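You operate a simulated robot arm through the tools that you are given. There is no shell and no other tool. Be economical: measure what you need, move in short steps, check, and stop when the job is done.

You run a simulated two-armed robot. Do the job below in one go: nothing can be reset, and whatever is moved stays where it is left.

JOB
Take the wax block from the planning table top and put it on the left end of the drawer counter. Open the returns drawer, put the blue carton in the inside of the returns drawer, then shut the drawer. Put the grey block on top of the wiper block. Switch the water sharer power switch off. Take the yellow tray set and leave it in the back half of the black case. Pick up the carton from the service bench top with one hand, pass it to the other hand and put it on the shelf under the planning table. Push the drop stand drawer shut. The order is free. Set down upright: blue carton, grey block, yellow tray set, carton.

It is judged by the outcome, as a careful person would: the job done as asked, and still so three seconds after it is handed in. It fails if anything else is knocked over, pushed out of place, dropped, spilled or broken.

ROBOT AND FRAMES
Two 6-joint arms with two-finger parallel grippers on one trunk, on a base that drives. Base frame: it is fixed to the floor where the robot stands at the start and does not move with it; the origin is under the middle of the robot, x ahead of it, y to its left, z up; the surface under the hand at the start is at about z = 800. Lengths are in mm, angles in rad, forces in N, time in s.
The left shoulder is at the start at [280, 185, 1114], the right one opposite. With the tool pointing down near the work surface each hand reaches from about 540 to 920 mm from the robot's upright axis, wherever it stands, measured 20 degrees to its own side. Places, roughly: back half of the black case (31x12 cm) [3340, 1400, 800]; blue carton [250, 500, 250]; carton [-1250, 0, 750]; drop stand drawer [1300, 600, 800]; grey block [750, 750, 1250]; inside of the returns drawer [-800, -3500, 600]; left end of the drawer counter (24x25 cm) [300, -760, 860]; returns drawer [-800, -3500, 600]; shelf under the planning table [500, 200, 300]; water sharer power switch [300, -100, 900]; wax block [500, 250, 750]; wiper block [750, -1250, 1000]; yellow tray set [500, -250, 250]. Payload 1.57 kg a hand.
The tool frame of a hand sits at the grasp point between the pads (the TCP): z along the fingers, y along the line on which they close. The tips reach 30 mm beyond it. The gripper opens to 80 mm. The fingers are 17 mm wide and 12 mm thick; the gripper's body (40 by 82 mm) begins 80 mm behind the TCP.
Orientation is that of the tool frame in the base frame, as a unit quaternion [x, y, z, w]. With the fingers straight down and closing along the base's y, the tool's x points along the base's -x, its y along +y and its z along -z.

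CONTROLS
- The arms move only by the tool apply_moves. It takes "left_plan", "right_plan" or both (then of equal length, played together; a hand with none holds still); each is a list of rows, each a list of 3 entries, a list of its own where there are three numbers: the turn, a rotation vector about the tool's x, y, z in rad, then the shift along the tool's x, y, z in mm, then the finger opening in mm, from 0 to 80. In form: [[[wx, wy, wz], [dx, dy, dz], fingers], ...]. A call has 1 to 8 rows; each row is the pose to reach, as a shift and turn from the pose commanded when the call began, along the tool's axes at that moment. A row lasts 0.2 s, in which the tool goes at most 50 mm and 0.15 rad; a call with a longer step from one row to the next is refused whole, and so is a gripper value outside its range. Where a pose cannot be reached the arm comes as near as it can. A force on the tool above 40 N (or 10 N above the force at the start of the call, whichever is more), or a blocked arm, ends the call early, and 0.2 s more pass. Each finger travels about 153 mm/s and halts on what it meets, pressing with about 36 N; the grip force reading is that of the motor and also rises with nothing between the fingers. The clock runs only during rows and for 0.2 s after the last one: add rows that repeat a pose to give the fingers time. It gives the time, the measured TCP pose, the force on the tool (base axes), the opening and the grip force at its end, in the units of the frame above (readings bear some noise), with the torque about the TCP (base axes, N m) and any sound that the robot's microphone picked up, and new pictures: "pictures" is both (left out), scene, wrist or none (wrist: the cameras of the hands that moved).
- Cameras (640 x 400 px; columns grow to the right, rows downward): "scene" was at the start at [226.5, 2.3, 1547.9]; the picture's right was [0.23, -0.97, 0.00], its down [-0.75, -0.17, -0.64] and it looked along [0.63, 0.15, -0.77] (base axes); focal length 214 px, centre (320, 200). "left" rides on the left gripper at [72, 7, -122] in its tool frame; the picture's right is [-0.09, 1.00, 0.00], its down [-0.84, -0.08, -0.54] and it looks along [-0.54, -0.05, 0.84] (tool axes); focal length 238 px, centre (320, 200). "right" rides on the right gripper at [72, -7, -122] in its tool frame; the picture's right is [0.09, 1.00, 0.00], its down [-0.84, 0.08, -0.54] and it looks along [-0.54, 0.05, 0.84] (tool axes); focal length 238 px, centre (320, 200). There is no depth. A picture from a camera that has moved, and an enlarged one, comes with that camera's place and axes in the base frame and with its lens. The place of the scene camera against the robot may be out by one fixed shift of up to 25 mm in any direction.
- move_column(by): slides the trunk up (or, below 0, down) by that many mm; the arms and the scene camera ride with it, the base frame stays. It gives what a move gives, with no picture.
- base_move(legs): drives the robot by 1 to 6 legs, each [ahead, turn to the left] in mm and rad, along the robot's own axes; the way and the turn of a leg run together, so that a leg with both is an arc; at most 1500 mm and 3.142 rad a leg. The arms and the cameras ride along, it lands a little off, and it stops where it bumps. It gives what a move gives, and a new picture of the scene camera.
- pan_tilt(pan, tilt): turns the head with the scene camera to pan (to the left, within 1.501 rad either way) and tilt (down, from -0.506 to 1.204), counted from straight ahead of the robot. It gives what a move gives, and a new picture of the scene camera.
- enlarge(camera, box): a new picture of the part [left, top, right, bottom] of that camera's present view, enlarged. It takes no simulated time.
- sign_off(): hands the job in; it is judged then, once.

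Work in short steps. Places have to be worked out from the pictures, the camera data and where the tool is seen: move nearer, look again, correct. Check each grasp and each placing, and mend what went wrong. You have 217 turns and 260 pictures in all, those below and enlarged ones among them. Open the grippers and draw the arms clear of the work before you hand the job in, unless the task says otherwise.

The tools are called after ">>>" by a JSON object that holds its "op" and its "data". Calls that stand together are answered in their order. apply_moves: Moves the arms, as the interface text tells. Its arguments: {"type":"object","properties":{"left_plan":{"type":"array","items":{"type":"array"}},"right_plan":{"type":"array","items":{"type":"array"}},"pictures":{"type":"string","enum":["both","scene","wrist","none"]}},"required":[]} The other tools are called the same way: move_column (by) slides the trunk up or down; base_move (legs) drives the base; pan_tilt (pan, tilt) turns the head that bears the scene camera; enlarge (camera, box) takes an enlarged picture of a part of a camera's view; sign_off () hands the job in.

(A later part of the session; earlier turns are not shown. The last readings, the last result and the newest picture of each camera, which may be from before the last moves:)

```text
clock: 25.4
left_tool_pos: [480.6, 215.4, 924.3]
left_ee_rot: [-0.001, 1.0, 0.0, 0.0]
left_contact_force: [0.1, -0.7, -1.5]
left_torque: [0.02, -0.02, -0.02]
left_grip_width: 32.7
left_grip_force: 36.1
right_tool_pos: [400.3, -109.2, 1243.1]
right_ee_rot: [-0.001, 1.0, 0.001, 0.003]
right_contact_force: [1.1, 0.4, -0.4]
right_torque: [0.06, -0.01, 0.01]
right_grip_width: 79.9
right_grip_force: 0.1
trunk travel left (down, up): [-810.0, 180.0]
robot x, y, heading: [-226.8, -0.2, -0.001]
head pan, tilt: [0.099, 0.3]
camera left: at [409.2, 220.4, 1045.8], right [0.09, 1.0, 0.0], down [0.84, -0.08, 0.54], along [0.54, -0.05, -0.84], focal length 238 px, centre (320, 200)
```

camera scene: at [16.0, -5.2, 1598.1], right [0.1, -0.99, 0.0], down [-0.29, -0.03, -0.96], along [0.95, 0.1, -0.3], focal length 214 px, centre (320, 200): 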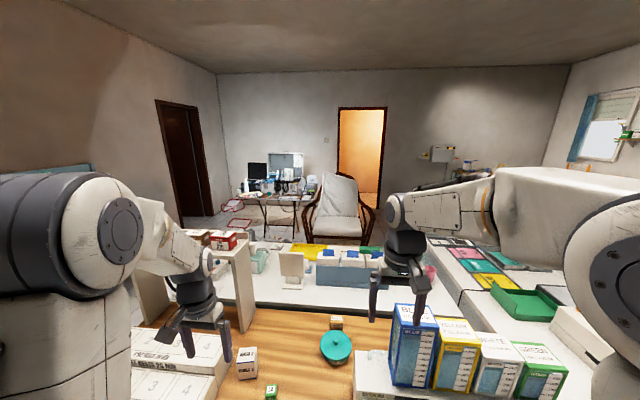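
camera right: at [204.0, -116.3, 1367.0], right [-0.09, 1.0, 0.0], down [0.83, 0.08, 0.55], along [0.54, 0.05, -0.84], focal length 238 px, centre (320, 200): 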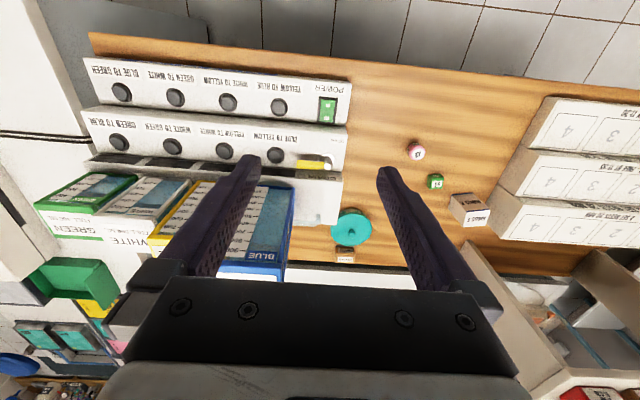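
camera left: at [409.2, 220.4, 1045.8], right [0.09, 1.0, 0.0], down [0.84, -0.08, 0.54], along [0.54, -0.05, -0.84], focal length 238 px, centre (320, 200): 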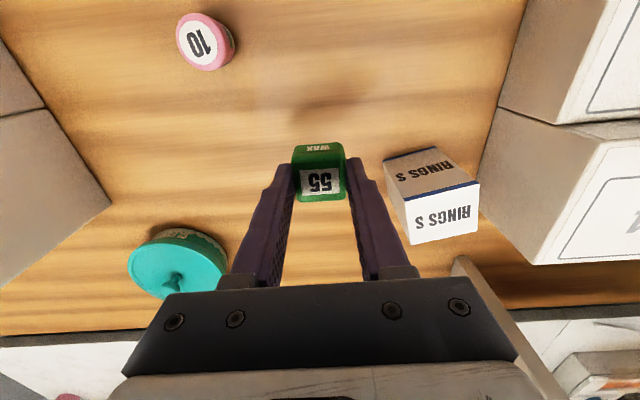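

The wax block (label WAX) is held. I lift it well up and back off, then turn right toward the drawer counter.

>>> {"op": "apply_moves", "data": {"left_plan": [[[0, 0, 0], [10, 0, -48], 5], [[0, 0, 0], [20, 0, -96], 5], [[0, 0, 0], [30, 0, -144], 5], [[0, 0, 0], [45, 0, -190], 5], [[0, 0, 0], [60, 0, -236], 5], [[0, 0, 0], [75, 0, -282], 5]], "pictures": "none"}}

>>> {"op": "base_move", "data": {"legs": [[-200, 0], [0, -0.9]]}}

>>> {"op": "pan_tilt", "data": {"pan": 0.0, "tilt": 0.7}}

```text
clock: 26.8
left_tool_pos: [405.5, 209.7, 1205.3]
left_ee_rot: [0.0, 1.0, -0.001, -0.001]
left_contact_force: [0.3, -0.8, -0.7]
left_torque: [0.0, 0.01, 0.0]
left_grip_width: 32.7
left_grip_force: 35.5
right_tool_pos: [399.4, -108.7, 1245.1]
right_ee_rot: [-0.001, 1.0, 0.0, 0.003]
right_contact_force: [-0.3, -0.8, 0.4]
right_torque: [-0.01, -0.01, -0.03]
right_grip_width: 80.2
right_grip_force: 0.0
trunk travel left (down, up): [-810.0, 180.0]
robot x, y, heading: [-230.3, 1.1, 0.001]
head pan, tilt: [0.099, 0.3]
```

```text
clock: 30.8
left_tool_pos: [125.8, -373.0, 1204.8]
left_ee_rot: [0.441, 0.898, 0.0, 0.0]
left_contact_force: [0.4, 0.0, 0.4]
left_torque: [0.01, 0.01, 0.02]
left_grip_width: 32.4
left_grip_force: 35.7
right_tool_pos: [-131.8, -563.2, 1244.9]
right_ee_rot: [0.44, 0.898, -0.001, 0.003]
right_contact_force: [0.2, 0.3, -0.3]
right_torque: [0.0, 0.01, 0.02]
right_grip_width: 79.7
right_grip_force: 0.1
trunk travel left (down, up): [-810.0, 180.0]
robot x, y, heading: [-428.1, -0.4, -0.913]
head pan, tilt: [0.099, 0.3]
camera scene: at [-274.6, -210.2, 1598.1], right [-0.73, -0.69, 0.0], down [-0.2, 0.22, -0.96], along [0.66, -0.69, -0.3], focal length 214 px, centre (320, 200)
```

scene: 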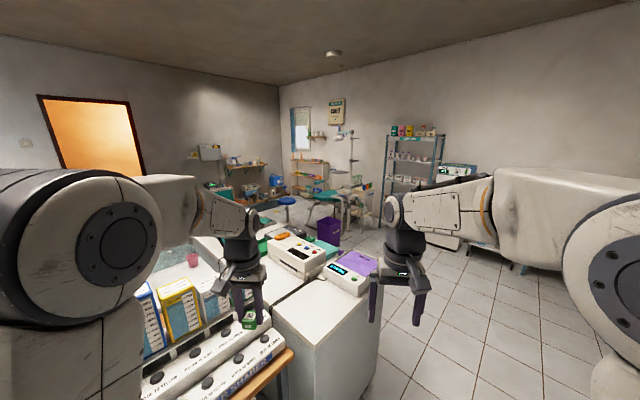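

```text
clock: 31.6
left_tool_pos: [125.5, -373.4, 1205.6]
left_ee_rot: [0.441, 0.898, 0.0, 0.0]
left_contact_force: [-0.5, -1.0, 0.0]
left_torque: [-0.01, 0.0, 0.0]
left_grip_width: 32.8
left_grip_force: 35.8
right_tool_pos: [-131.9, -565.2, 1243.7]
right_ee_rot: [0.442, 0.897, -0.001, 0.002]
right_contact_force: [-0.7, 0.2, -1.6]
right_torque: [-0.03, 0.02, -0.01]
right_grip_width: 80.0
right_grip_force: 0.0
trunk travel left (down, up): [-810.0, 180.0]
robot x, y, heading: [-425.7, -1.6, -0.911]
head pan, tilt: [0.0, 0.7]
camera scene: at [-286.8, -209.6, 1562.0], right [-0.79, -0.61, 0.0], down [-0.39, 0.51, -0.77], along [0.47, -0.61, -0.64], focal length 214 px, centre (320, 200)
```

scene: 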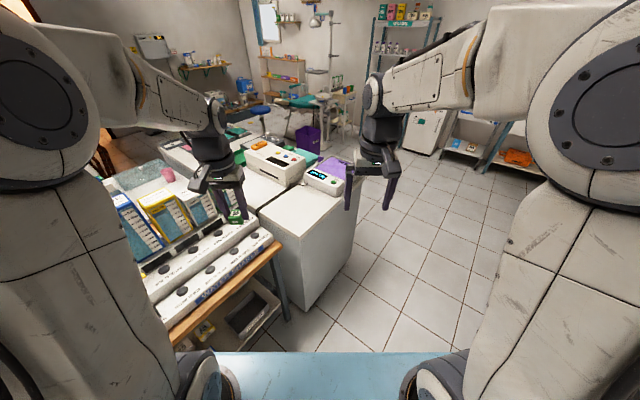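

I zoom in on the near end of the drawer counter.

>>> {"op": "enlarge", "data": {"camera": "scene", "box": [220, 120, 380, 220]}}

>>> {"op": "enlarge", "data": {"camera": "right", "box": [0, 0, 640, 400]}}

>>> {"op": "enlarge", "data": {"camera": "left", "box": [0, 0, 640, 400]}}

```text
4.00 times, centred on (300, 170) of scene
camera zoom: at [-286.8, -209.6, 1562.0], right [-0.79, -0.61, 0.0], down [-0.39, 0.51, -0.77], along [0.47, -0.61, -0.64], focal length 858 px, centre (400, 320)
```

zoom: 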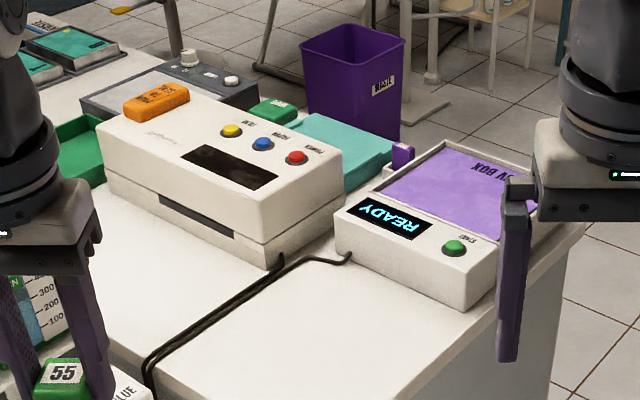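

```text
1.00 times, centred on (320, 200) of right (not enlarged: the box is as wide or as high as the picture)
camera zoom: at [-181.8, -509.2, 1366.3], right [0.73, 0.68, 0.0], down [0.57, -0.61, 0.55], along [0.37, -0.4, -0.84], focal length 238 px, centre (320, 200)
```

zoom: 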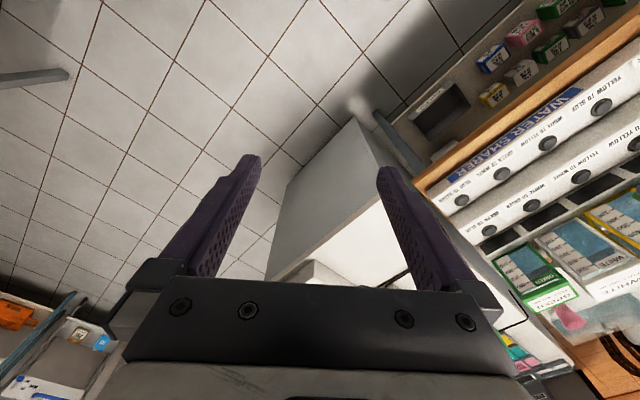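

```text
1.00 times, centred on (320, 200) of left (not enlarged: the box is as wide or as high as the picture)
camera zoom: at [87.2, -313.3, 1327.4], right [0.84, 0.54, 0.0], down [0.45, -0.71, 0.54], along [0.29, -0.46, -0.84], focal length 238 px, centre (320, 200)
```

zoom: 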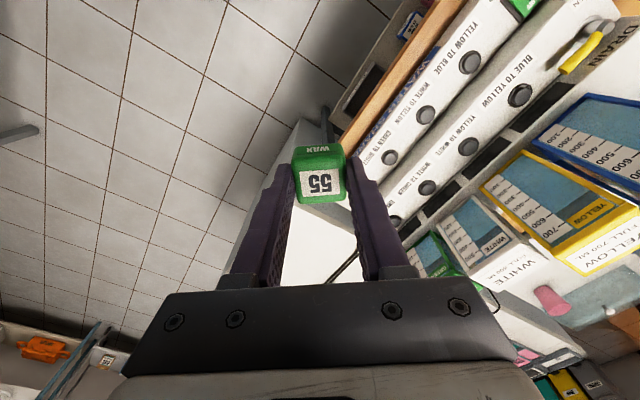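

Target (300,-760) is the bare strip right of the cable. I drive ahead 280 mm along the current heading.

>>> {"op": "base_move", "data": {"legs": [[280, 0]]}}

```text
clock: 33.5
left_tool_pos: [288.8, -591.2, 1204.9]
left_ee_rot: [0.442, 0.897, 0.001, -0.001]
left_contact_force: [-0.1, 0.5, -0.3]
left_torque: [-0.01, -0.05, 0.02]
left_grip_width: 32.5
left_grip_force: 35.5
right_tool_pos: [31.3, -780.2, 1243.5]
right_ee_rot: [0.442, 0.897, 0.0, 0.002]
right_contact_force: [1.0, 0.4, 0.3]
right_torque: [-0.01, -0.02, 0.02]
right_grip_width: 80.1
right_grip_force: 0.1
trunk travel left (down, up): [-810.0, 180.0]
robot x, y, heading: [-259.1, -220.4, -0.916]
head pan, tilt: [0.0, 0.7]
camera scene: at [-121.7, -426.5, 1562.0], right [-0.79, -0.61, 0.0], down [-0.39, 0.51, -0.77], along [0.46, -0.61, -0.64], focal length 214 px, centre (320, 200)
```

scene: 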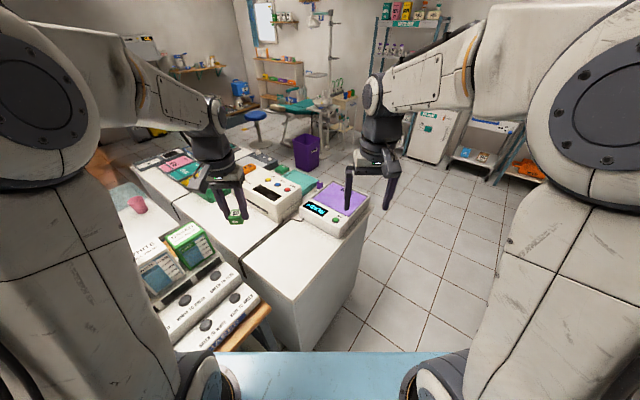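

I move the held block over the strip.

>>> {"op": "apply_moves", "data": {"left_plan": [[[0, 0, 0], [-20, -13, 32], 5], [[0, 0, 0], [-40, -27, 64], 5], [[0, 0, 0], [-60, -40, 96], 5], [[0, 0, 0], [-80, -54, 128], 5], [[0, 0, 0], [-101, -67, 160], 5], [[0, 0, 0], [-121, -80, 195], 5], [[0, 0, 0], [-141, -94, 230], 5]], "pictures": "both"}}

```text
clock: 35.1
left_tool_pos: [301.8, -761.1, 975.1]
left_ee_rot: [0.442, 0.897, 0.0, 0.001]
left_contact_force: [0.2, 0.7, 0.3]
left_torque: [-0.02, 0.01, 0.02]
left_grip_width: 32.6
left_grip_force: 36.4
right_tool_pos: [31.8, -780.5, 1244.7]
right_ee_rot: [0.443, 0.897, -0.001, 0.003]
right_contact_force: [-0.4, 0.6, 0.0]
right_torque: [-0.02, 0.0, 0.0]
right_grip_width: 79.9
right_grip_force: 0.0
trunk travel left (down, up): [-810.0, 180.0]
robot x, y, heading: [-259.5, -215.8, -0.915]
head pan, tilt: [0.0, 0.7]
camera scene: at [-121.5, -426.6, 1562.0], right [-0.79, -0.61, 0.0], down [-0.39, 0.51, -0.76], along [0.46, -0.61, -0.64], focal length 214 px, centre (320, 200)
camera left: at [263.9, -701.8, 1097.6], right [0.85, 0.53, 0.0], down [0.45, -0.71, 0.54], along [0.29, -0.46, -0.84], focal length 238 px, centre (320, 200)
```

scene: 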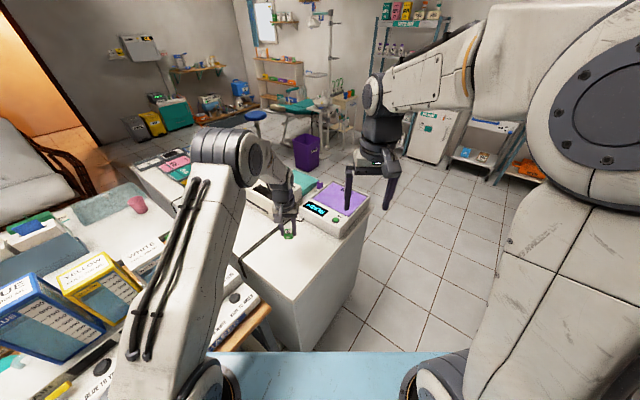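
left: 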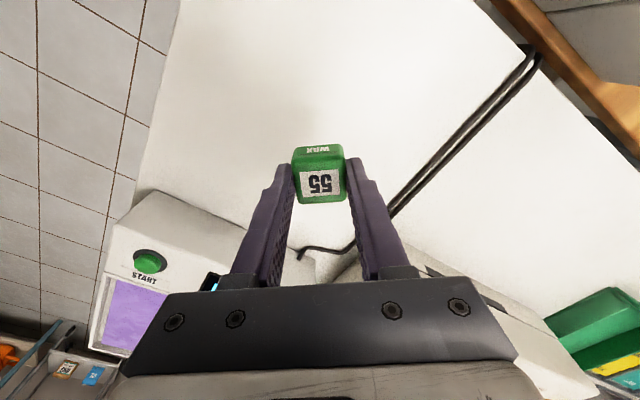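

Clear spot below. I lower onto the counter, feeling for contact.

>>> {"op": "apply_moves", "data": {"left_plan": [[[0, 0, 0], [20, 0, 30], 5], [[0, 0, 0], [20, 0, 60], 5], [[0, 0, 0], [20, 0, 70], 5], [[0, 0, 0], [20, 0, 73], 5], [[0, 0, 0], [20, 0, 76], 5]], "pictures": "wrist"}}

```text
clock: 36.3
left_tool_pos: [290.3, -747.6, 900.4]
left_ee_rot: [0.442, 0.897, 0.0, 0.0]
left_contact_force: [-0.4, 0.7, 0.0]
left_torque: [0.0, 0.01, 0.01]
left_grip_width: 32.6
left_grip_force: 35.9
right_tool_pos: [31.9, -781.8, 1244.0]
right_ee_rot: [0.442, 0.897, -0.001, 0.003]
right_contact_force: [1.4, -0.4, -0.2]
right_torque: [0.03, -0.02, -0.02]
right_grip_width: 79.8
right_grip_force: 0.1
trunk travel left (down, up): [-810.0, 180.0]
robot x, y, heading: [-261.8, -217.9, -0.917]
head pan, tilt: [0.0, 0.7]
camera left: at [252.5, -685.5, 1022.0], right [0.85, 0.53, 0.0], down [0.45, -0.71, 0.54], along [0.29, -0.46, -0.84], focal length 238 px, centre (320, 200)
```

left: 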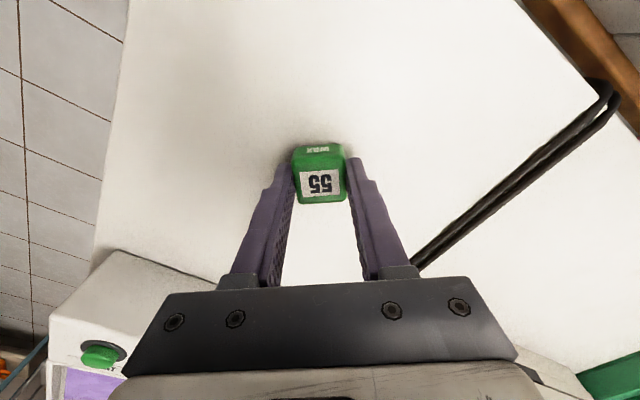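

Not touching yet (shadow close). I go down in 2–3 mm steps.

>>> {"op": "apply_moves", "data": {"left_plan": [[[0, 0, 0], [0, 0, 4], 5], [[0, 0, 0], [0, 0, 8], 5], [[0, 0, 0], [0, 0, 12], 5], [[0, 0, 0], [0, 0, 15], 5], [[0, 0, 0], [0, 0, 18], 5]], "pictures": "none"}}

```text
clock: 37.4
left_tool_pos: [290.1, -747.2, 890.2]
left_ee_rot: [0.443, 0.897, -0.003, 0.005]
left_contact_force: [-0.7, 3.1, 16.0]
left_torque: [0.11, 0.03, 0.0]
left_grip_width: 32.6
left_grip_force: 35.7
right_tool_pos: [31.3, -781.0, 1244.0]
right_ee_rot: [0.442, 0.897, -0.001, 0.003]
right_contact_force: [-0.9, 0.0, 0.1]
right_torque: [-0.01, 0.01, 0.01]
right_grip_width: 80.0
right_grip_force: 0.1
trunk travel left (down, up): [-810.0, 180.0]
robot x, y, heading: [-261.7, -216.8, -0.917]
head pan, tilt: [0.0, 0.7]
stopped in row 5 (left hand): the force on the tool passed its limit at 44 N (the readings are from after the stop); the commanded pose is now the measured one
```

Contact at z≈890. I release and lift.

>>> {"op": "apply_moves", "data": {"left_plan": [[[0, 0, 0], [0, 0, -1], 5], [[0, 0, 0], [0, 0, -1], 45], [[0, 0, 0], [0, 0, -1], 60], [[0, 0, 0], [0, 0, -30], 60], [[0, 0, 0], [0, 0, -75], 60], [[0, 0, 0], [20, 0, -120], 80], [[0, 0, 0], [40, 0, -160], 80]], "pictures": "wrist"}}

```text
clock: 39.0
left_tool_pos: [265.8, -713.1, 1048.3]
left_ee_rot: [0.443, 0.897, -0.002, 0.003]
left_contact_force: [-0.8, -0.2, -0.7]
left_torque: [0.04, -0.02, 0.02]
left_grip_width: 80.2
left_grip_force: 0.0
right_tool_pos: [32.2, -781.9, 1243.8]
right_ee_rot: [0.442, 0.897, 0.0, 0.003]
right_contact_force: [0.1, 0.3, -0.4]
right_torque: [0.04, -0.02, 0.0]
right_grip_width: 79.9
right_grip_force: 0.0
trunk travel left (down, up): [-810.0, 180.0]
robot x, y, heading: [-264.5, -220.3, -0.92]
head pan, tilt: [0.0, 0.7]
camera left: at [228.7, -651.7, 1169.5], right [0.85, 0.53, 0.0], down [0.45, -0.71, 0.55], along [0.29, -0.46, -0.84], focal length 238 px, centre (320, 200)
```

left: 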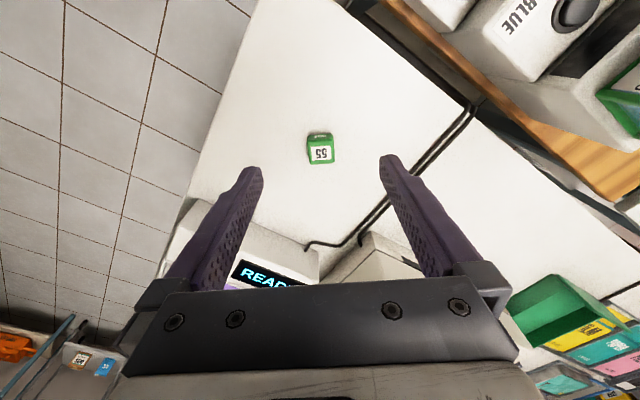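

The wax block stands on the counter's left end. Next the grey block: I raise the trunk and left arm for clearance, then back out and drive to the left part of the planning table.

>>> {"op": "move_column", "data": {"by": 180}}

>>> {"op": "apply_moves", "data": {"left_plan": [[[0, 0, 0], [20, 0, -45], 80], [[0, 0, 0], [40, 0, -90], 80], [[0, 0, 0], [60, 0, -135], 80], [[0, 0, 0], [80, 0, -180], 80], [[0, 0, 0], [100, 0, -225], 80]], "pictures": "none"}}

>>> {"op": "base_move", "data": {"legs": [[-300, 0], [0, 1.72], [600, 0], [0, -0.8]]}}

```text
clock: 41.0
left_tool_pos: [267.8, -713.4, 1227.7]
left_ee_rot: [0.443, 0.897, -0.001, 0.003]
left_contact_force: [0.0, 0.0, -0.6]
left_torque: [0.01, 0.01, 0.02]
left_grip_width: 80.0
left_grip_force: 0.0
right_tool_pos: [31.6, -782.9, 1423.6]
right_ee_rot: [0.442, 0.897, 0.0, 0.002]
right_contact_force: [0.9, 0.4, -0.3]
right_torque: [-0.01, -0.01, -0.03]
right_grip_width: 79.9
right_grip_force: 0.0
trunk travel left (down, up): [-990.0, 0.0]
robot x, y, heading: [-263.6, -216.0, -0.922]
head pan, tilt: [0.0, 0.7]
```

```text
clock: 42.2
left_tool_pos: [203.2, -631.2, 1454.5]
left_ee_rot: [0.443, 0.897, -0.002, 0.003]
left_contact_force: [0.0, 0.1, 0.9]
left_torque: [0.01, 0.01, 0.02]
left_grip_width: 80.2
left_grip_force: 0.0
right_tool_pos: [31.3, -783.0, 1424.6]
right_ee_rot: [0.442, 0.897, -0.001, 0.003]
right_contact_force: [0.4, 0.6, 0.4]
right_torque: [0.02, 0.03, 0.02]
right_grip_width: 80.1
right_grip_force: 0.1
trunk travel left (down, up): [-990.0, 0.0]
robot x, y, heading: [-260.1, -217.9, -0.918]
head pan, tilt: [0.0, 0.7]
```

```text
clock: 53.4
left_tool_pos: [581.2, 551.0, 1453.8]
left_ee_rot: [0.006, 1.0, 0.0, 0.003]
left_contact_force: [-0.1, -0.1, 0.1]
left_torque: [-0.05, 0.03, 0.02]
left_grip_width: 79.9
left_grip_force: 0.1
right_tool_pos: [593.2, 321.5, 1424.4]
right_ee_rot: [0.006, 1.0, 0.0, 0.003]
right_contact_force: [-0.4, -0.2, -0.9]
right_torque: [0.01, 0.0, -0.03]
right_grip_width: 80.0
right_grip_force: 0.0
trunk travel left (down, up): [-990.0, 0.0]
robot x, y, heading: [-32.1, 439.0, -0.018]
head pan, tilt: [0.0, 0.7]
camera scene: at [204.1, 420.8, 1742.0], right [-0.02, -1.0, 0.0], down [-0.64, 0.01, -0.76], along [0.76, -0.01, -0.64], focal length 214 px, centre (320, 200)
```

scene: 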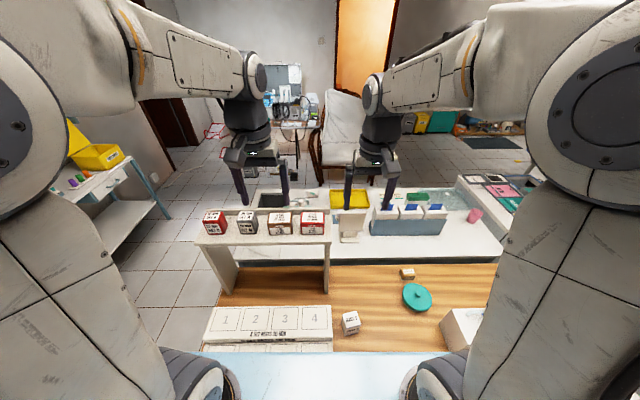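

Intersecting rays puts the grey block at about (713,662,1220). I move the left hand above it.

>>> {"op": "apply_moves", "data": {"left_plan": [[[0, 0, 0], [-30, 25, 15], 80], [[0, 0, 0], [-60, 50, 30], 80], [[0, 0, 0], [-90, 75, 45], 80], [[0, 0, 0], [-115, 98, 60], 80], [[0, 0, 0], [-130, 111, 70], 80]], "pictures": "wrist"}}

```text
clock: 54.6
left_tool_pos: [711.9, 659.4, 1381.0]
left_ee_rot: [0.006, 1.0, 0.0, 0.003]
left_contact_force: [0.1, -0.1, -0.6]
left_torque: [0.01, 0.01, 0.05]
left_grip_width: 80.2
left_grip_force: 0.0
right_tool_pos: [593.3, 322.0, 1423.5]
right_ee_rot: [0.006, 1.0, -0.001, 0.003]
right_contact_force: [-0.4, 0.5, 0.3]
right_torque: [-0.02, 0.0, -0.02]
right_grip_width: 80.1
right_grip_force: 0.0
trunk travel left (down, up): [-990.0, 0.0]
robot x, y, heading: [-30.4, 439.4, -0.019]
head pan, tilt: [0.0, 0.7]
camera left: at [639.8, 667.2, 1503.0], right [0.1, 0.99, 0.0], down [0.83, -0.09, 0.55], along [0.55, -0.06, -0.84], focal length 238 px, centre (320, 200)
```

left: 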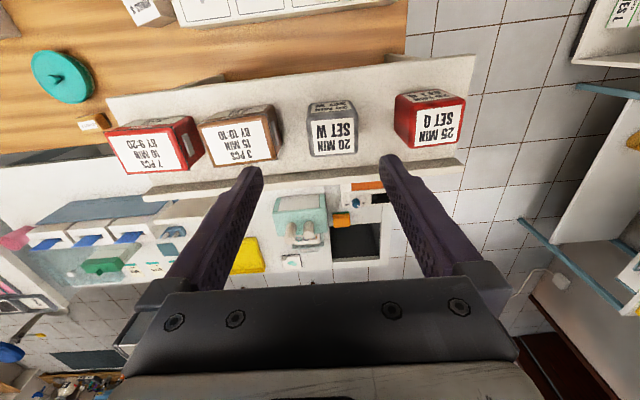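

I go lower and nearer to refine with the wrist camera.

>>> {"op": "apply_moves", "data": {"left_plan": [[[0, 0, 0], [-12, 6, 30], 80], [[0, 0, 0], [-25, 13, 65], 80]], "pictures": "wrist"}}

```text
clock: 55.2
left_tool_pos: [737.5, 672.3, 1317.4]
left_ee_rot: [0.006, 1.0, 0.0, 0.004]
left_contact_force: [-0.1, 0.2, -0.6]
left_torque: [0.01, 0.0, -0.02]
left_grip_width: 79.9
left_grip_force: 0.0
right_tool_pos: [593.6, 321.6, 1424.5]
right_ee_rot: [0.006, 1.0, 0.0, 0.002]
right_contact_force: [0.1, 0.8, -0.9]
right_torque: [0.03, 0.0, -0.02]
right_grip_width: 80.0
right_grip_force: 0.0
trunk travel left (down, up): [-990.0, 0.0]
robot x, y, heading: [-32.0, 437.5, -0.013]
head pan, tilt: [0.0, 0.7]
camera left: at [666.1, 678.3, 1438.0], right [0.1, 0.99, 0.0], down [0.83, -0.09, 0.55], along [0.55, -0.06, -0.84], focal length 238 px, centre (320, 200)
```

left: 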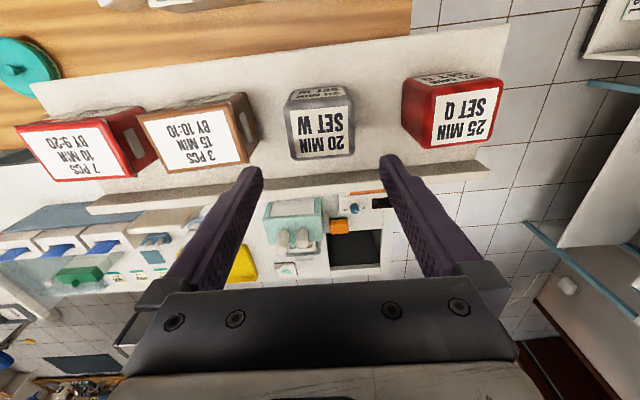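

Top of the block is near z 1250, x≈723. I shift back 12 mm and lower to straddle it.

>>> {"op": "apply_moves", "data": {"left_plan": [[[0, 0, 0], [12, 1, 20], 80], [[0, 0, 0], [12, 1, 45], 80]], "pictures": "wrist"}}

```text
clock: 55.8
left_tool_pos: [727.6, 675.9, 1274.0]
left_ee_rot: [0.006, 1.0, -0.001, 0.005]
left_contact_force: [-0.1, 0.0, -0.7]
left_torque: [0.04, 0.0, -0.03]
left_grip_width: 80.0
left_grip_force: 0.0
right_tool_pos: [594.2, 320.6, 1425.1]
right_ee_rot: [0.006, 1.0, -0.001, 0.003]
right_contact_force: [0.6, -0.2, 0.4]
right_torque: [0.03, -0.02, -0.01]
right_grip_width: 80.1
right_grip_force: 0.0
trunk travel left (down, up): [-990.0, 0.0]
robot x, y, heading: [-32.5, 438.6, -0.018]
head pan, tilt: [0.0, 0.7]
camera left: at [655.4, 682.2, 1395.4], right [0.1, 0.99, 0.0], down [0.83, -0.09, 0.55], along [0.55, -0.06, -0.84], focal length 238 px, centre (320, 200)
```

left: 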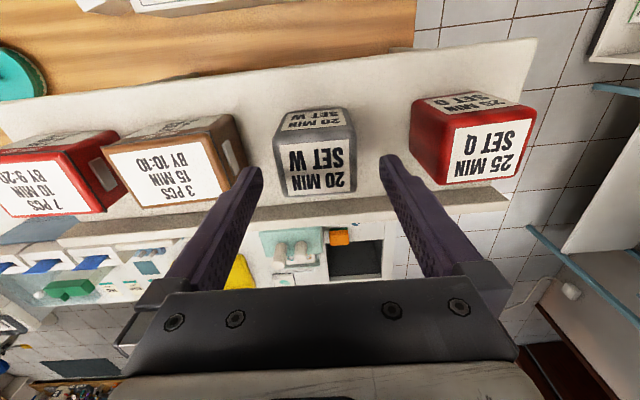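

Slight y correction, then down 35 and close.

>>> {"op": "apply_moves", "data": {"left_plan": [[[0, 0, 0], [0, -5, 15], 80], [[0, 0, 0], [0, -5, 34], 80], [[0, 0, 0], [0, -5, 34], 50], [[0, 0, 0], [0, -5, 34], 45], [[0, 0, 0], [0, -5, 34], 45]], "pictures": "wrist"}}

```text
clock: 57.0
left_tool_pos: [727.8, 669.5, 1241.3]
left_ee_rot: [0.006, 1.0, 0.0, 0.004]
left_contact_force: [0.9, -0.9, 0.3]
left_torque: [-0.01, 0.03, -0.01]
left_grip_width: 55.4
left_grip_force: 35.9
right_tool_pos: [593.3, 322.2, 1424.4]
right_ee_rot: [0.006, 1.0, 0.002, 0.002]
right_contact_force: [1.0, -0.6, 0.3]
right_torque: [0.02, 0.0, 0.01]
right_grip_width: 79.8
right_grip_force: 0.1
trunk travel left (down, up): [-990.0, 0.0]
robot x, y, heading: [-30.7, 443.0, -0.017]
head pan, tilt: [0.0, 0.7]
camera left: at [655.0, 675.9, 1362.1], right [0.1, 0.99, 0.0], down [0.83, -0.09, 0.55], along [0.55, -0.06, -0.84], focal length 238 px, centre (320, 200)
```

left: 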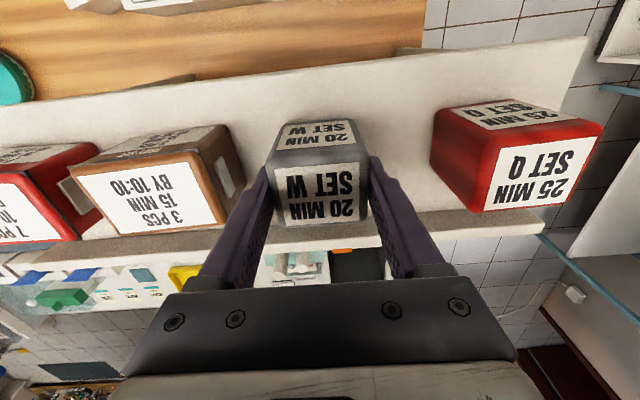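

Grip 55 mm, firm. I lift it straight up and retract, then drive round to the south side of the counter.

>>> {"op": "apply_moves", "data": {"left_plan": [[[0, 0, 0], [0, 0, -40], 45], [[0, 0, 0], [0, 0, -85], 45], [[0, 0, 0], [10, 0, -130], 45], [[0, 0, 0], [40, -15, -160], 45], [[0, 0, 0], [80, -30, -185], 45], [[0, 0, 0], [125, -50, -190], 45]], "pictures": "wrist"}}

>>> {"op": "base_move", "data": {"legs": [[-400, 0], [0, -1.55], [1450, 0], [450, 0], [0, 1.57], [650, 0]]}}

```text
clock: 58.4
left_tool_pos: [597.2, 619.0, 1430.7]
left_ee_rot: [0.006, 1.0, 0.0, 0.003]
left_contact_force: [-0.1, 0.9, -0.9]
left_torque: [0.03, 0.0, -0.01]
left_grip_width: 55.7
left_grip_force: 36.3
right_tool_pos: [593.3, 322.2, 1424.5]
right_ee_rot: [0.006, 1.0, 0.001, 0.002]
right_contact_force: [0.2, 0.0, -0.6]
right_torque: [0.03, 0.02, 0.0]
right_grip_width: 80.1
right_grip_force: 0.0
trunk travel left (down, up): [-990.0, 0.0]
robot x, y, heading: [-32.7, 435.6, -0.015]
head pan, tilt: [0.0, 0.7]
camera left: at [525.8, 626.5, 1551.6], right [0.1, 0.99, 0.0], down [0.83, -0.09, 0.55], along [0.55, -0.06, -0.84], focal length 238 px, centre (320, 200)
```

left: 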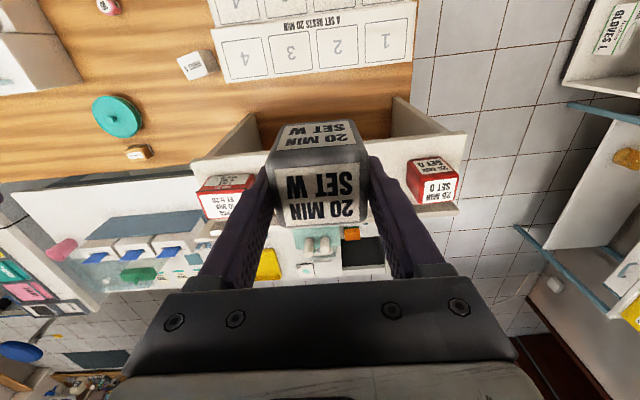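

```text
clock: 80.7
left_tool_pos: [786.1, -1364.6, 1429.5]
left_ee_rot: [0.053, 0.999, 0.0, 0.003]
left_contact_force: [0.2, 1.4, -1.8]
left_torque: [-0.04, 0.03, 0.0]
left_grip_width: 55.6
left_grip_force: 35.5
right_tool_pos: [753.7, -1660.0, 1425.0]
right_ee_rot: [0.053, 0.999, 0.0, 0.003]
right_contact_force: [-0.8, 1.1, -0.4]
right_torque: [-0.04, 0.03, -0.03]
right_grip_width: 80.0
right_grip_force: 0.1
trunk travel left (down, up): [-990.0, 0.0]
robot x, y, heading: [139.0, -1484.4, -0.113]
head pan, tilt: [0.0, 0.7]
camera scene: at [376.9, -1527.7, 1741.9], right [-0.11, -0.99, 0.0], down [-0.64, 0.07, -0.76], along [0.76, -0.09, -0.64], focal length 214 px, centre (320, 200)
```

scene: 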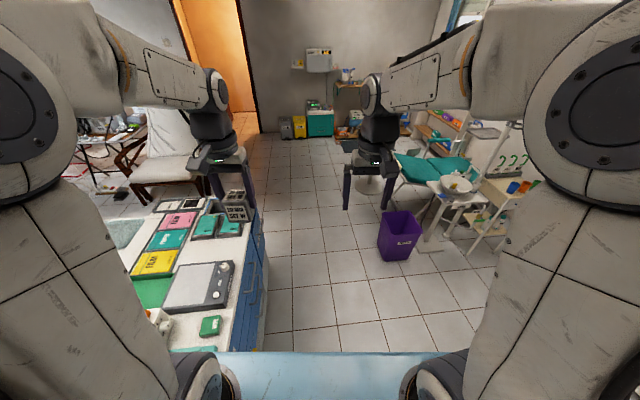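

I stand south-west of the counter. I drive on along its south side and turn to face the wiper block area.

>>> {"op": "base_move", "data": {"legs": [[0, -0.3], [590, 0], [0, 1.55]]}}

```text
clock: 88.8
left_tool_pos: [747.7, -1067.7, 1430.8]
left_ee_rot: [-0.55, 0.835, 0.002, 0.003]
left_contact_force: [-0.1, 0.0, -1.4]
left_torque: [0.0, -0.01, 0.01]
left_grip_width: 55.3
left_grip_force: 35.7
right_tool_pos: [1021.6, -1187.6, 1425.0]
right_ee_rot: [-0.55, 0.835, 0.001, 0.001]
right_contact_force: [-0.1, -0.6, -0.6]
right_torque: [0.0, 0.01, -0.01]
right_grip_width: 79.8
right_grip_force: 0.1
trunk travel left (down, up): [-990.0, 0.0]
robot x, y, heading: [669.6, -1719.5, 1.16]
head pan, tilt: [0.0, 0.7]
camera scene: at [761.9, -1510.5, 1742.0], right [0.92, -0.4, 0.0], down [-0.26, -0.59, -0.76], along [0.31, 0.7, -0.64], focal length 214 px, centre (320, 200)
```

scene: 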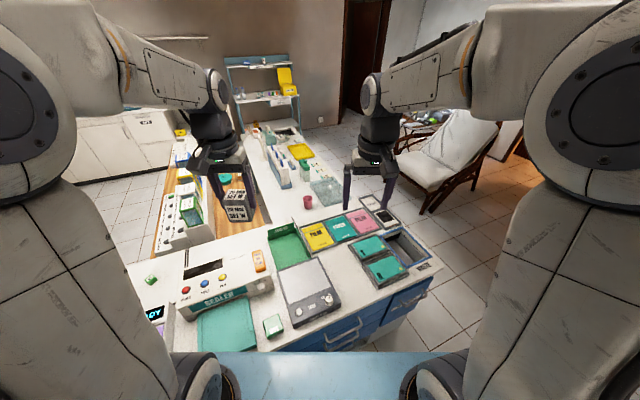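

The orange wiper block on the sealer is at about (735,-945,990). I move the grey block above it, still high.

>>> {"op": "apply_moves", "data": {"left_plan": [[[0, 0, 0], [-15, 9, 38], 45], [[0, 0, 0], [-30, 18, 76], 45], [[0, 0, 0], [-46, 26, 114], 45], [[0, 0, 0], [-62, 35, 152], 45], [[0, 0, 0], [-77, 44, 185], 45], [[0, 0, 0], [-93, 52, 215], 45], [[0, 0, 0], [-108, 61, 240], 45]], "pictures": "both"}}

>>> {"op": "enlarge", "data": {"camera": "scene", "box": [150, 190, 310, 290]}}

```text
clock: 90.4
left_tool_pos: [738.7, -943.7, 1191.1]
left_ee_rot: [-0.55, 0.835, 0.002, 0.003]
left_contact_force: [0.3, -0.6, -0.3]
left_torque: [-0.01, 0.02, -0.01]
left_grip_width: 55.3
left_grip_force: 36.0
right_tool_pos: [1022.0, -1185.7, 1424.3]
right_ee_rot: [-0.55, 0.835, 0.002, 0.002]
right_contact_force: [0.9, 0.1, -0.5]
right_torque: [0.0, -0.01, -0.01]
right_grip_width: 80.2
right_grip_force: 0.1
trunk travel left (down, up): [-990.0, 0.0]
robot x, y, heading: [673.9, -1716.6, 1.162]
head pan, tilt: [0.0, 0.7]
camera scene: at [762.0, -1510.3, 1741.9], right [0.92, -0.4, 0.0], down [-0.26, -0.59, -0.76], along [0.31, 0.7, -0.64], focal length 214 px, centre (320, 200)
camera left: at [703.5, -1008.5, 1312.0], right [-0.88, 0.48, 0.0], down [0.4, 0.73, 0.55], along [0.26, 0.48, -0.84], focal length 238 px, centre (320, 200)
```

scene: 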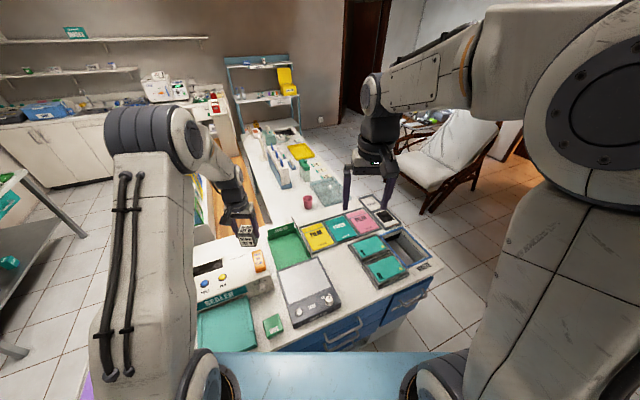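
left: 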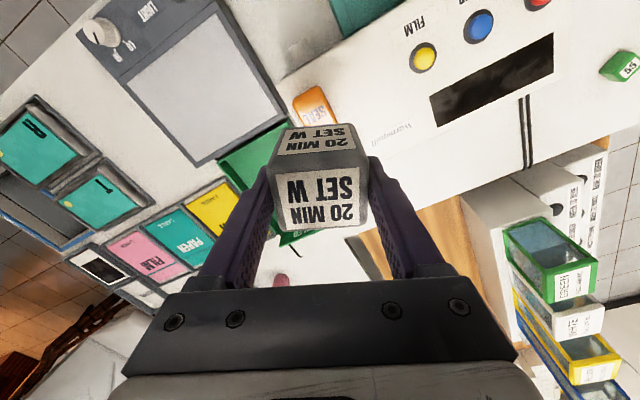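

```text
4.00 times, centred on (230, 240) of scene
camera zoom: at [762.0, -1510.3, 1741.9], right [0.92, -0.4, 0.0], down [-0.26, -0.59, -0.76], along [0.31, 0.7, -0.64], focal length 858 px, centre (680, 40)
```

zoom: 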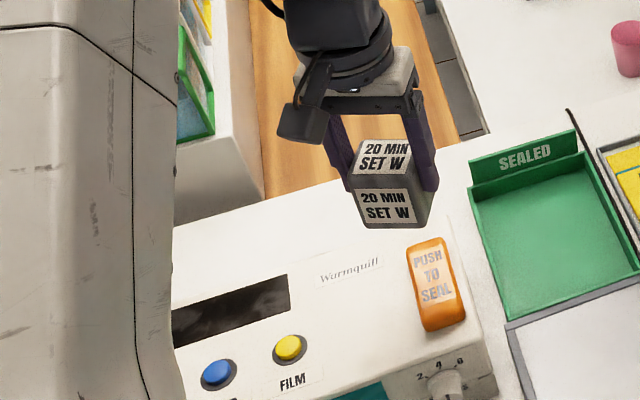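

The orange piece is a "PUSH TO SEAL" button, so not that. The small green block on the counter near (727,-1158,880) fits the rough place better; I zoom in on it.

>>> {"op": "enlarge", "data": {"camera": "scene", "box": [190, 280, 318, 360]}}

```text
5.00 times, centred on (254, 320) of scene
camera zoom: at [762.0, -1510.3, 1741.9], right [0.92, -0.4, 0.0], down [-0.26, -0.59, -0.76], along [0.31, 0.7, -0.64], focal length 1072 px, centre (650, -400)
```

zoom: 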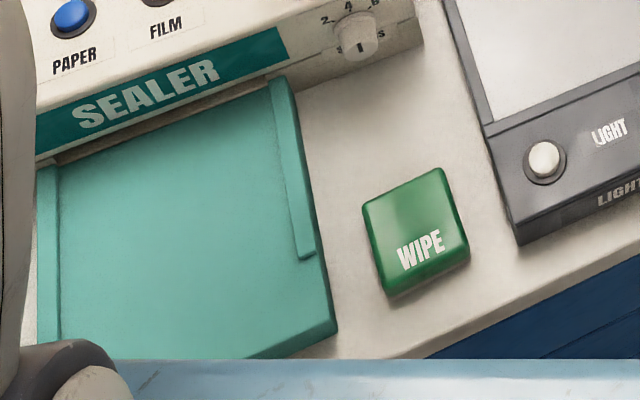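

"WIPE" – that is the wiper block, about (729,-1166). I back up 150 mm to get it in good reach.

>>> {"op": "base_move", "data": {"legs": [[-150, 0]]}}

>>> {"op": "enlarge", "data": {"camera": "left", "box": [0, 0, 640, 400]}}

```text
clock: 91.8
left_tool_pos: [675.6, -1085.7, 1191.8]
left_ee_rot: [-0.551, 0.835, 0.001, 0.003]
left_contact_force: [-0.1, 0.8, -1.2]
left_torque: [0.02, -0.02, 0.01]
left_grip_width: 55.8
left_grip_force: 35.7
right_tool_pos: [958.1, -1329.2, 1424.5]
right_ee_rot: [-0.55, 0.835, 0.002, 0.002]
right_contact_force: [-0.1, -0.6, 1.1]
right_torque: [0.04, 0.03, 0.03]
right_grip_width: 79.6
right_grip_force: 0.0
trunk travel left (down, up): [-990.0, 0.0]
robot x, y, heading: [610.2, -1861.4, 1.159]
head pan, tilt: [0.0, 0.7]
camera scene: at [700.0, -1652.2, 1742.1], right [0.92, -0.4, 0.0], down [-0.26, -0.59, -0.76], along [0.31, 0.7, -0.64], focal length 214 px, centre (320, 200)
```

scene: 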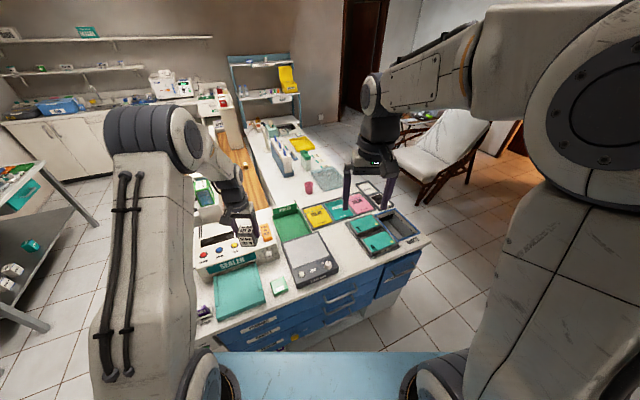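

```text
1.00 times, centred on (320, 200) of left (not enlarged: the box is as wide or as high as the picture)
camera zoom: at [641.4, -1150.6, 1312.9], right [-0.88, 0.48, 0.0], down [0.4, 0.73, 0.55], along [0.26, 0.48, -0.84], focal length 238 px, centre (320, 200)
```

zoom: 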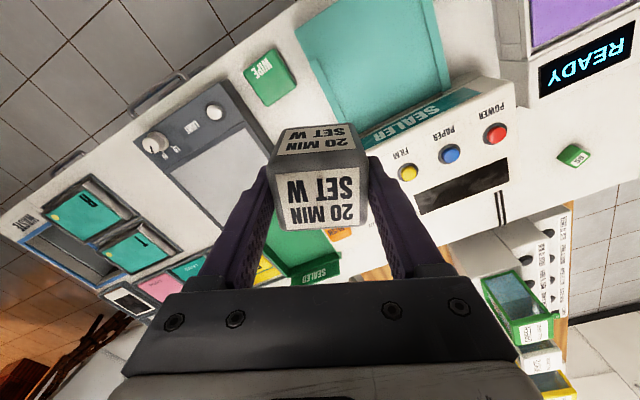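

Wrist ray gives WIPE near (734,-1150). I align the hand with the base axes and come lower for a closer look.

>>> {"op": "apply_moves", "data": {"left_plan": [[[0, 0, -0.137], [-4, -20, 35], 45], [[0, 0, -0.274], [-7, -40, 70], 45], [[0, 0, -0.411], [-10, -59, 110], 45]], "pictures": "wrist"}}

```text
clock: 92.6
left_tool_pos: [731.6, -1096.1, 1080.1]
left_ee_rot: [0.71, -0.704, -0.002, -0.005]
left_contact_force: [-0.6, -0.2, -1.2]
left_torque: [-0.03, 0.0, 0.03]
left_grip_width: 55.2
left_grip_force: 36.6
right_tool_pos: [960.3, -1328.6, 1424.4]
right_ee_rot: [-0.55, 0.835, 0.002, 0.002]
right_contact_force: [0.3, -0.1, -1.0]
right_torque: [0.01, -0.01, 0.02]
right_grip_width: 80.0
right_grip_force: 0.1
trunk travel left (down, up): [-990.0, 0.0]
robot x, y, heading: [609.1, -1862.7, 1.162]
head pan, tilt: [0.0, 0.7]
camera left: at [726.5, -1169.6, 1201.4], right [-1.0, 0.08, 0.0], down [0.07, 0.83, 0.55], along [0.05, 0.55, -0.84], focal length 238 px, centre (320, 200)
```

left: 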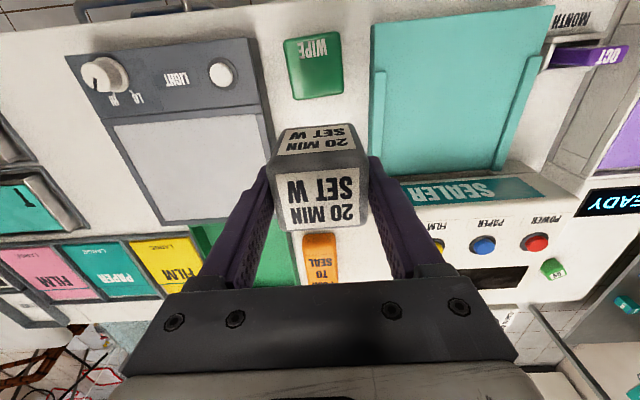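

WIPE top centre confirmed at about (735,-1149). I position over it and lower to z≈965.

>>> {"op": "apply_moves", "data": {"left_plan": [[[0, 0, 0], [27, -2, 20], 45], [[0, 0, 0], [53, -4, 45], 45], [[0, 0, 0], [53, -4, 80], 45], [[0, 0, 0], [53, -4, 115], 45]], "pictures": "both"}}

>>> {"op": "enlarge", "data": {"camera": "scene", "box": [200, 210, 360, 310]}}

```text
clock: 93.6
left_tool_pos: [738.2, -1149.2, 967.1]
left_ee_rot: [0.709, -0.705, -0.002, -0.004]
left_contact_force: [-0.1, -0.8, -1.1]
left_torque: [0.0, -0.03, 0.04]
left_grip_width: 55.5
left_grip_force: 36.2
right_tool_pos: [958.8, -1328.0, 1424.1]
right_ee_rot: [-0.551, 0.835, 0.002, 0.002]
right_contact_force: [-0.5, 0.0, 0.0]
right_torque: [0.01, -0.01, 0.01]
right_grip_width: 79.8
right_grip_force: 0.0
trunk travel left (down, up): [-990.0, 0.0]
robot x, y, heading: [611.3, -1863.7, 1.156]
head pan, tilt: [0.0, 0.7]
camera scene: at [700.1, -1651.8, 1742.0], right [0.92, -0.4, 0.0], down [-0.26, -0.59, -0.76], along [0.31, 0.7, -0.64], focal length 214 px, centre (320, 200)
camera left: at [732.2, -1222.6, 1087.4], right [-1.0, 0.09, 0.0], down [0.07, 0.83, 0.55], along [0.05, 0.55, -0.84], focal length 238 px, centre (320, 200)
```

scene: 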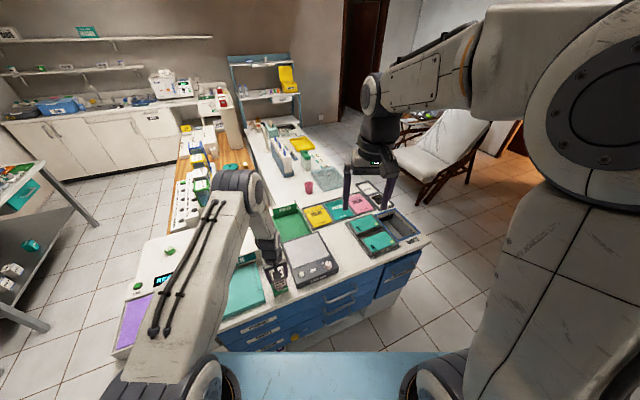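
left: 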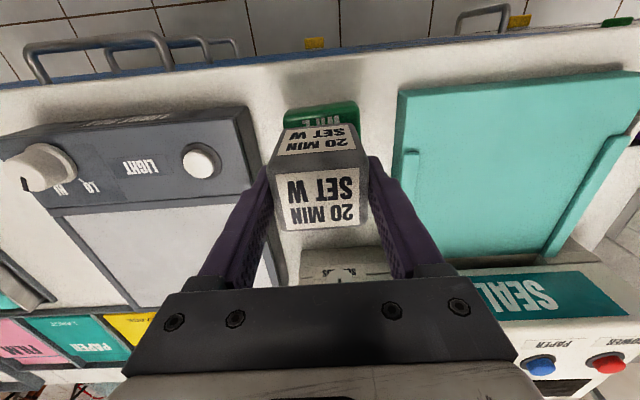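

```text
4.00 times, centred on (280, 260) of scene
camera zoom: at [700.1, -1651.8, 1742.0], right [0.92, -0.4, 0.0], down [-0.26, -0.59, -0.76], along [0.31, 0.7, -0.64], focal length 858 px, centre (480, -40)
```

zoom: 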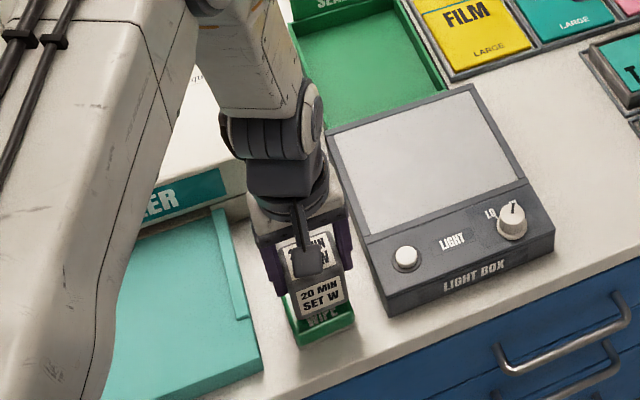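

Well aligned; nudge 3 mm and lower in small steps until contact.

>>> {"op": "apply_moves", "data": {"left_plan": [[[0, 0, 0], [0, 3, 10], 45], [[0, 0, 0], [0, 3, 16], 45], [[0, 0, 0], [0, 3, 20], 45], [[0, 0, 0], [0, 3, 24], 45], [[0, 0, 0], [0, 3, 28], 45], [[0, 0, 0], [0, 3, 31], 45], [[0, 0, 0], [0, 3, 34], 45]], "pictures": "wrist"}}

```text
clock: 95.1
left_tool_pos: [734.0, -1150.3, 936.7]
left_ee_rot: [0.71, -0.705, -0.001, -0.005]
left_contact_force: [-1.7, -5.7, 19.8]
left_torque: [-0.3, 0.32, 0.01]
left_grip_width: 55.3
left_grip_force: 35.7
right_tool_pos: [958.3, -1329.2, 1425.0]
right_ee_rot: [-0.551, 0.835, 0.002, 0.003]
right_contact_force: [0.9, -0.8, 0.3]
right_torque: [0.0, -0.01, -0.01]
right_grip_width: 80.1
right_grip_force: 0.1
trunk travel left (down, up): [-990.0, 0.0]
robot x, y, heading: [610.8, -1855.2, 1.156]
head pan, tilt: [0.0, 0.7]
stopped in row 7 (left hand): the force on the tool passed its limit at 40 N (the readings are from after the stop); the commanded pose is now the measured one
camera left: at [729.2, -1223.4, 1058.4], right [-1.0, 0.09, 0.0], down [0.07, 0.83, 0.55], along [0.05, 0.55, -0.83], focal length 238 px, centre (320, 200)
```

left: 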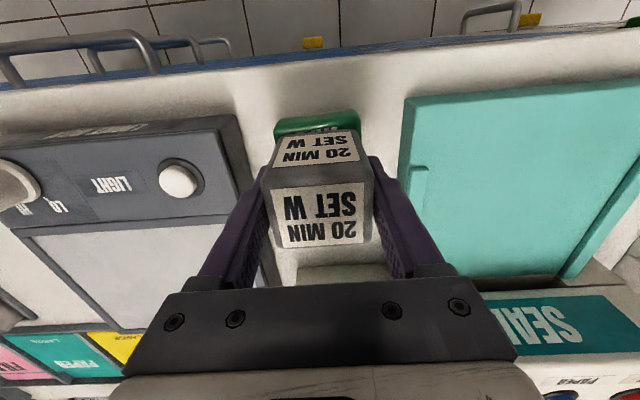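

Contact made. I release with a modest opening and rise.

>>> {"op": "apply_moves", "data": {"left_plan": [[[0, 0, 0], [0, 0, -1], 58], [[0, 0, 0], [0, 0, -1], 66], [[0, 0, 0], [0, 0, -1], 66], [[0, 0, 0], [0, 0, -40], 66], [[0, 0, 0], [0, 0, -85], 66], [[0, 0, 0], [10, 0, -130], 80], [[0, 0, 0], [20, 0, -175], 80]], "pictures": "both"}}

```text
clock: 96.7
left_tool_pos: [734.4, -1172.5, 1112.1]
left_ee_rot: [0.709, -0.705, -0.001, -0.005]
left_contact_force: [-1.1, 0.1, 0.3]
left_torque: [0.0, -0.03, 0.03]
left_grip_width: 80.0
left_grip_force: 0.0
right_tool_pos: [959.4, -1328.4, 1425.8]
right_ee_rot: [-0.551, 0.835, 0.002, 0.001]
right_contact_force: [-0.5, 0.4, 0.7]
right_torque: [-0.01, -0.02, 0.0]
right_grip_width: 80.0
right_grip_force: 0.0
trunk travel left (down, up): [-990.0, 0.0]
robot x, y, heading: [613.2, -1861.1, 1.155]
head pan, tilt: [0.0, 0.7]
camera scene: at [700.0, -1652.2, 1742.0], right [0.92, -0.4, 0.0], down [-0.26, -0.59, -0.76], along [0.31, 0.7, -0.64], focal length 214 px, centre (320, 200)
camera left: at [729.1, -1246.3, 1233.3], right [-1.0, 0.09, 0.0], down [0.07, 0.83, 0.55], along [0.05, 0.55, -0.84], focal length 238 px, centre (320, 200)
```

scene: 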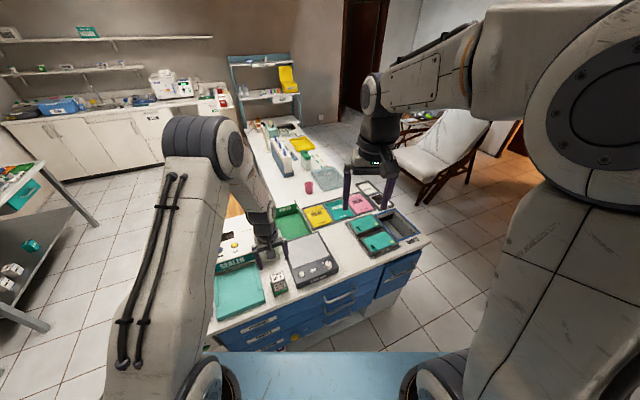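
left: 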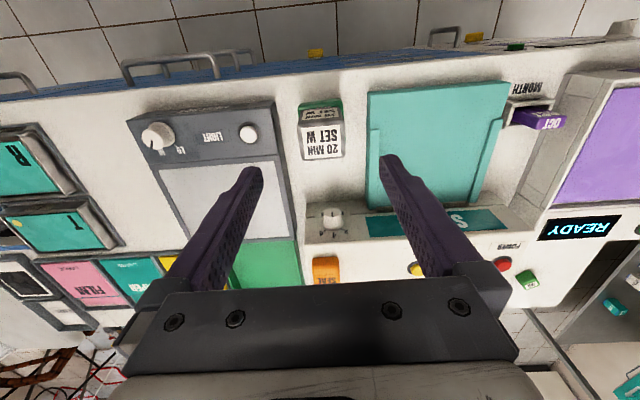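

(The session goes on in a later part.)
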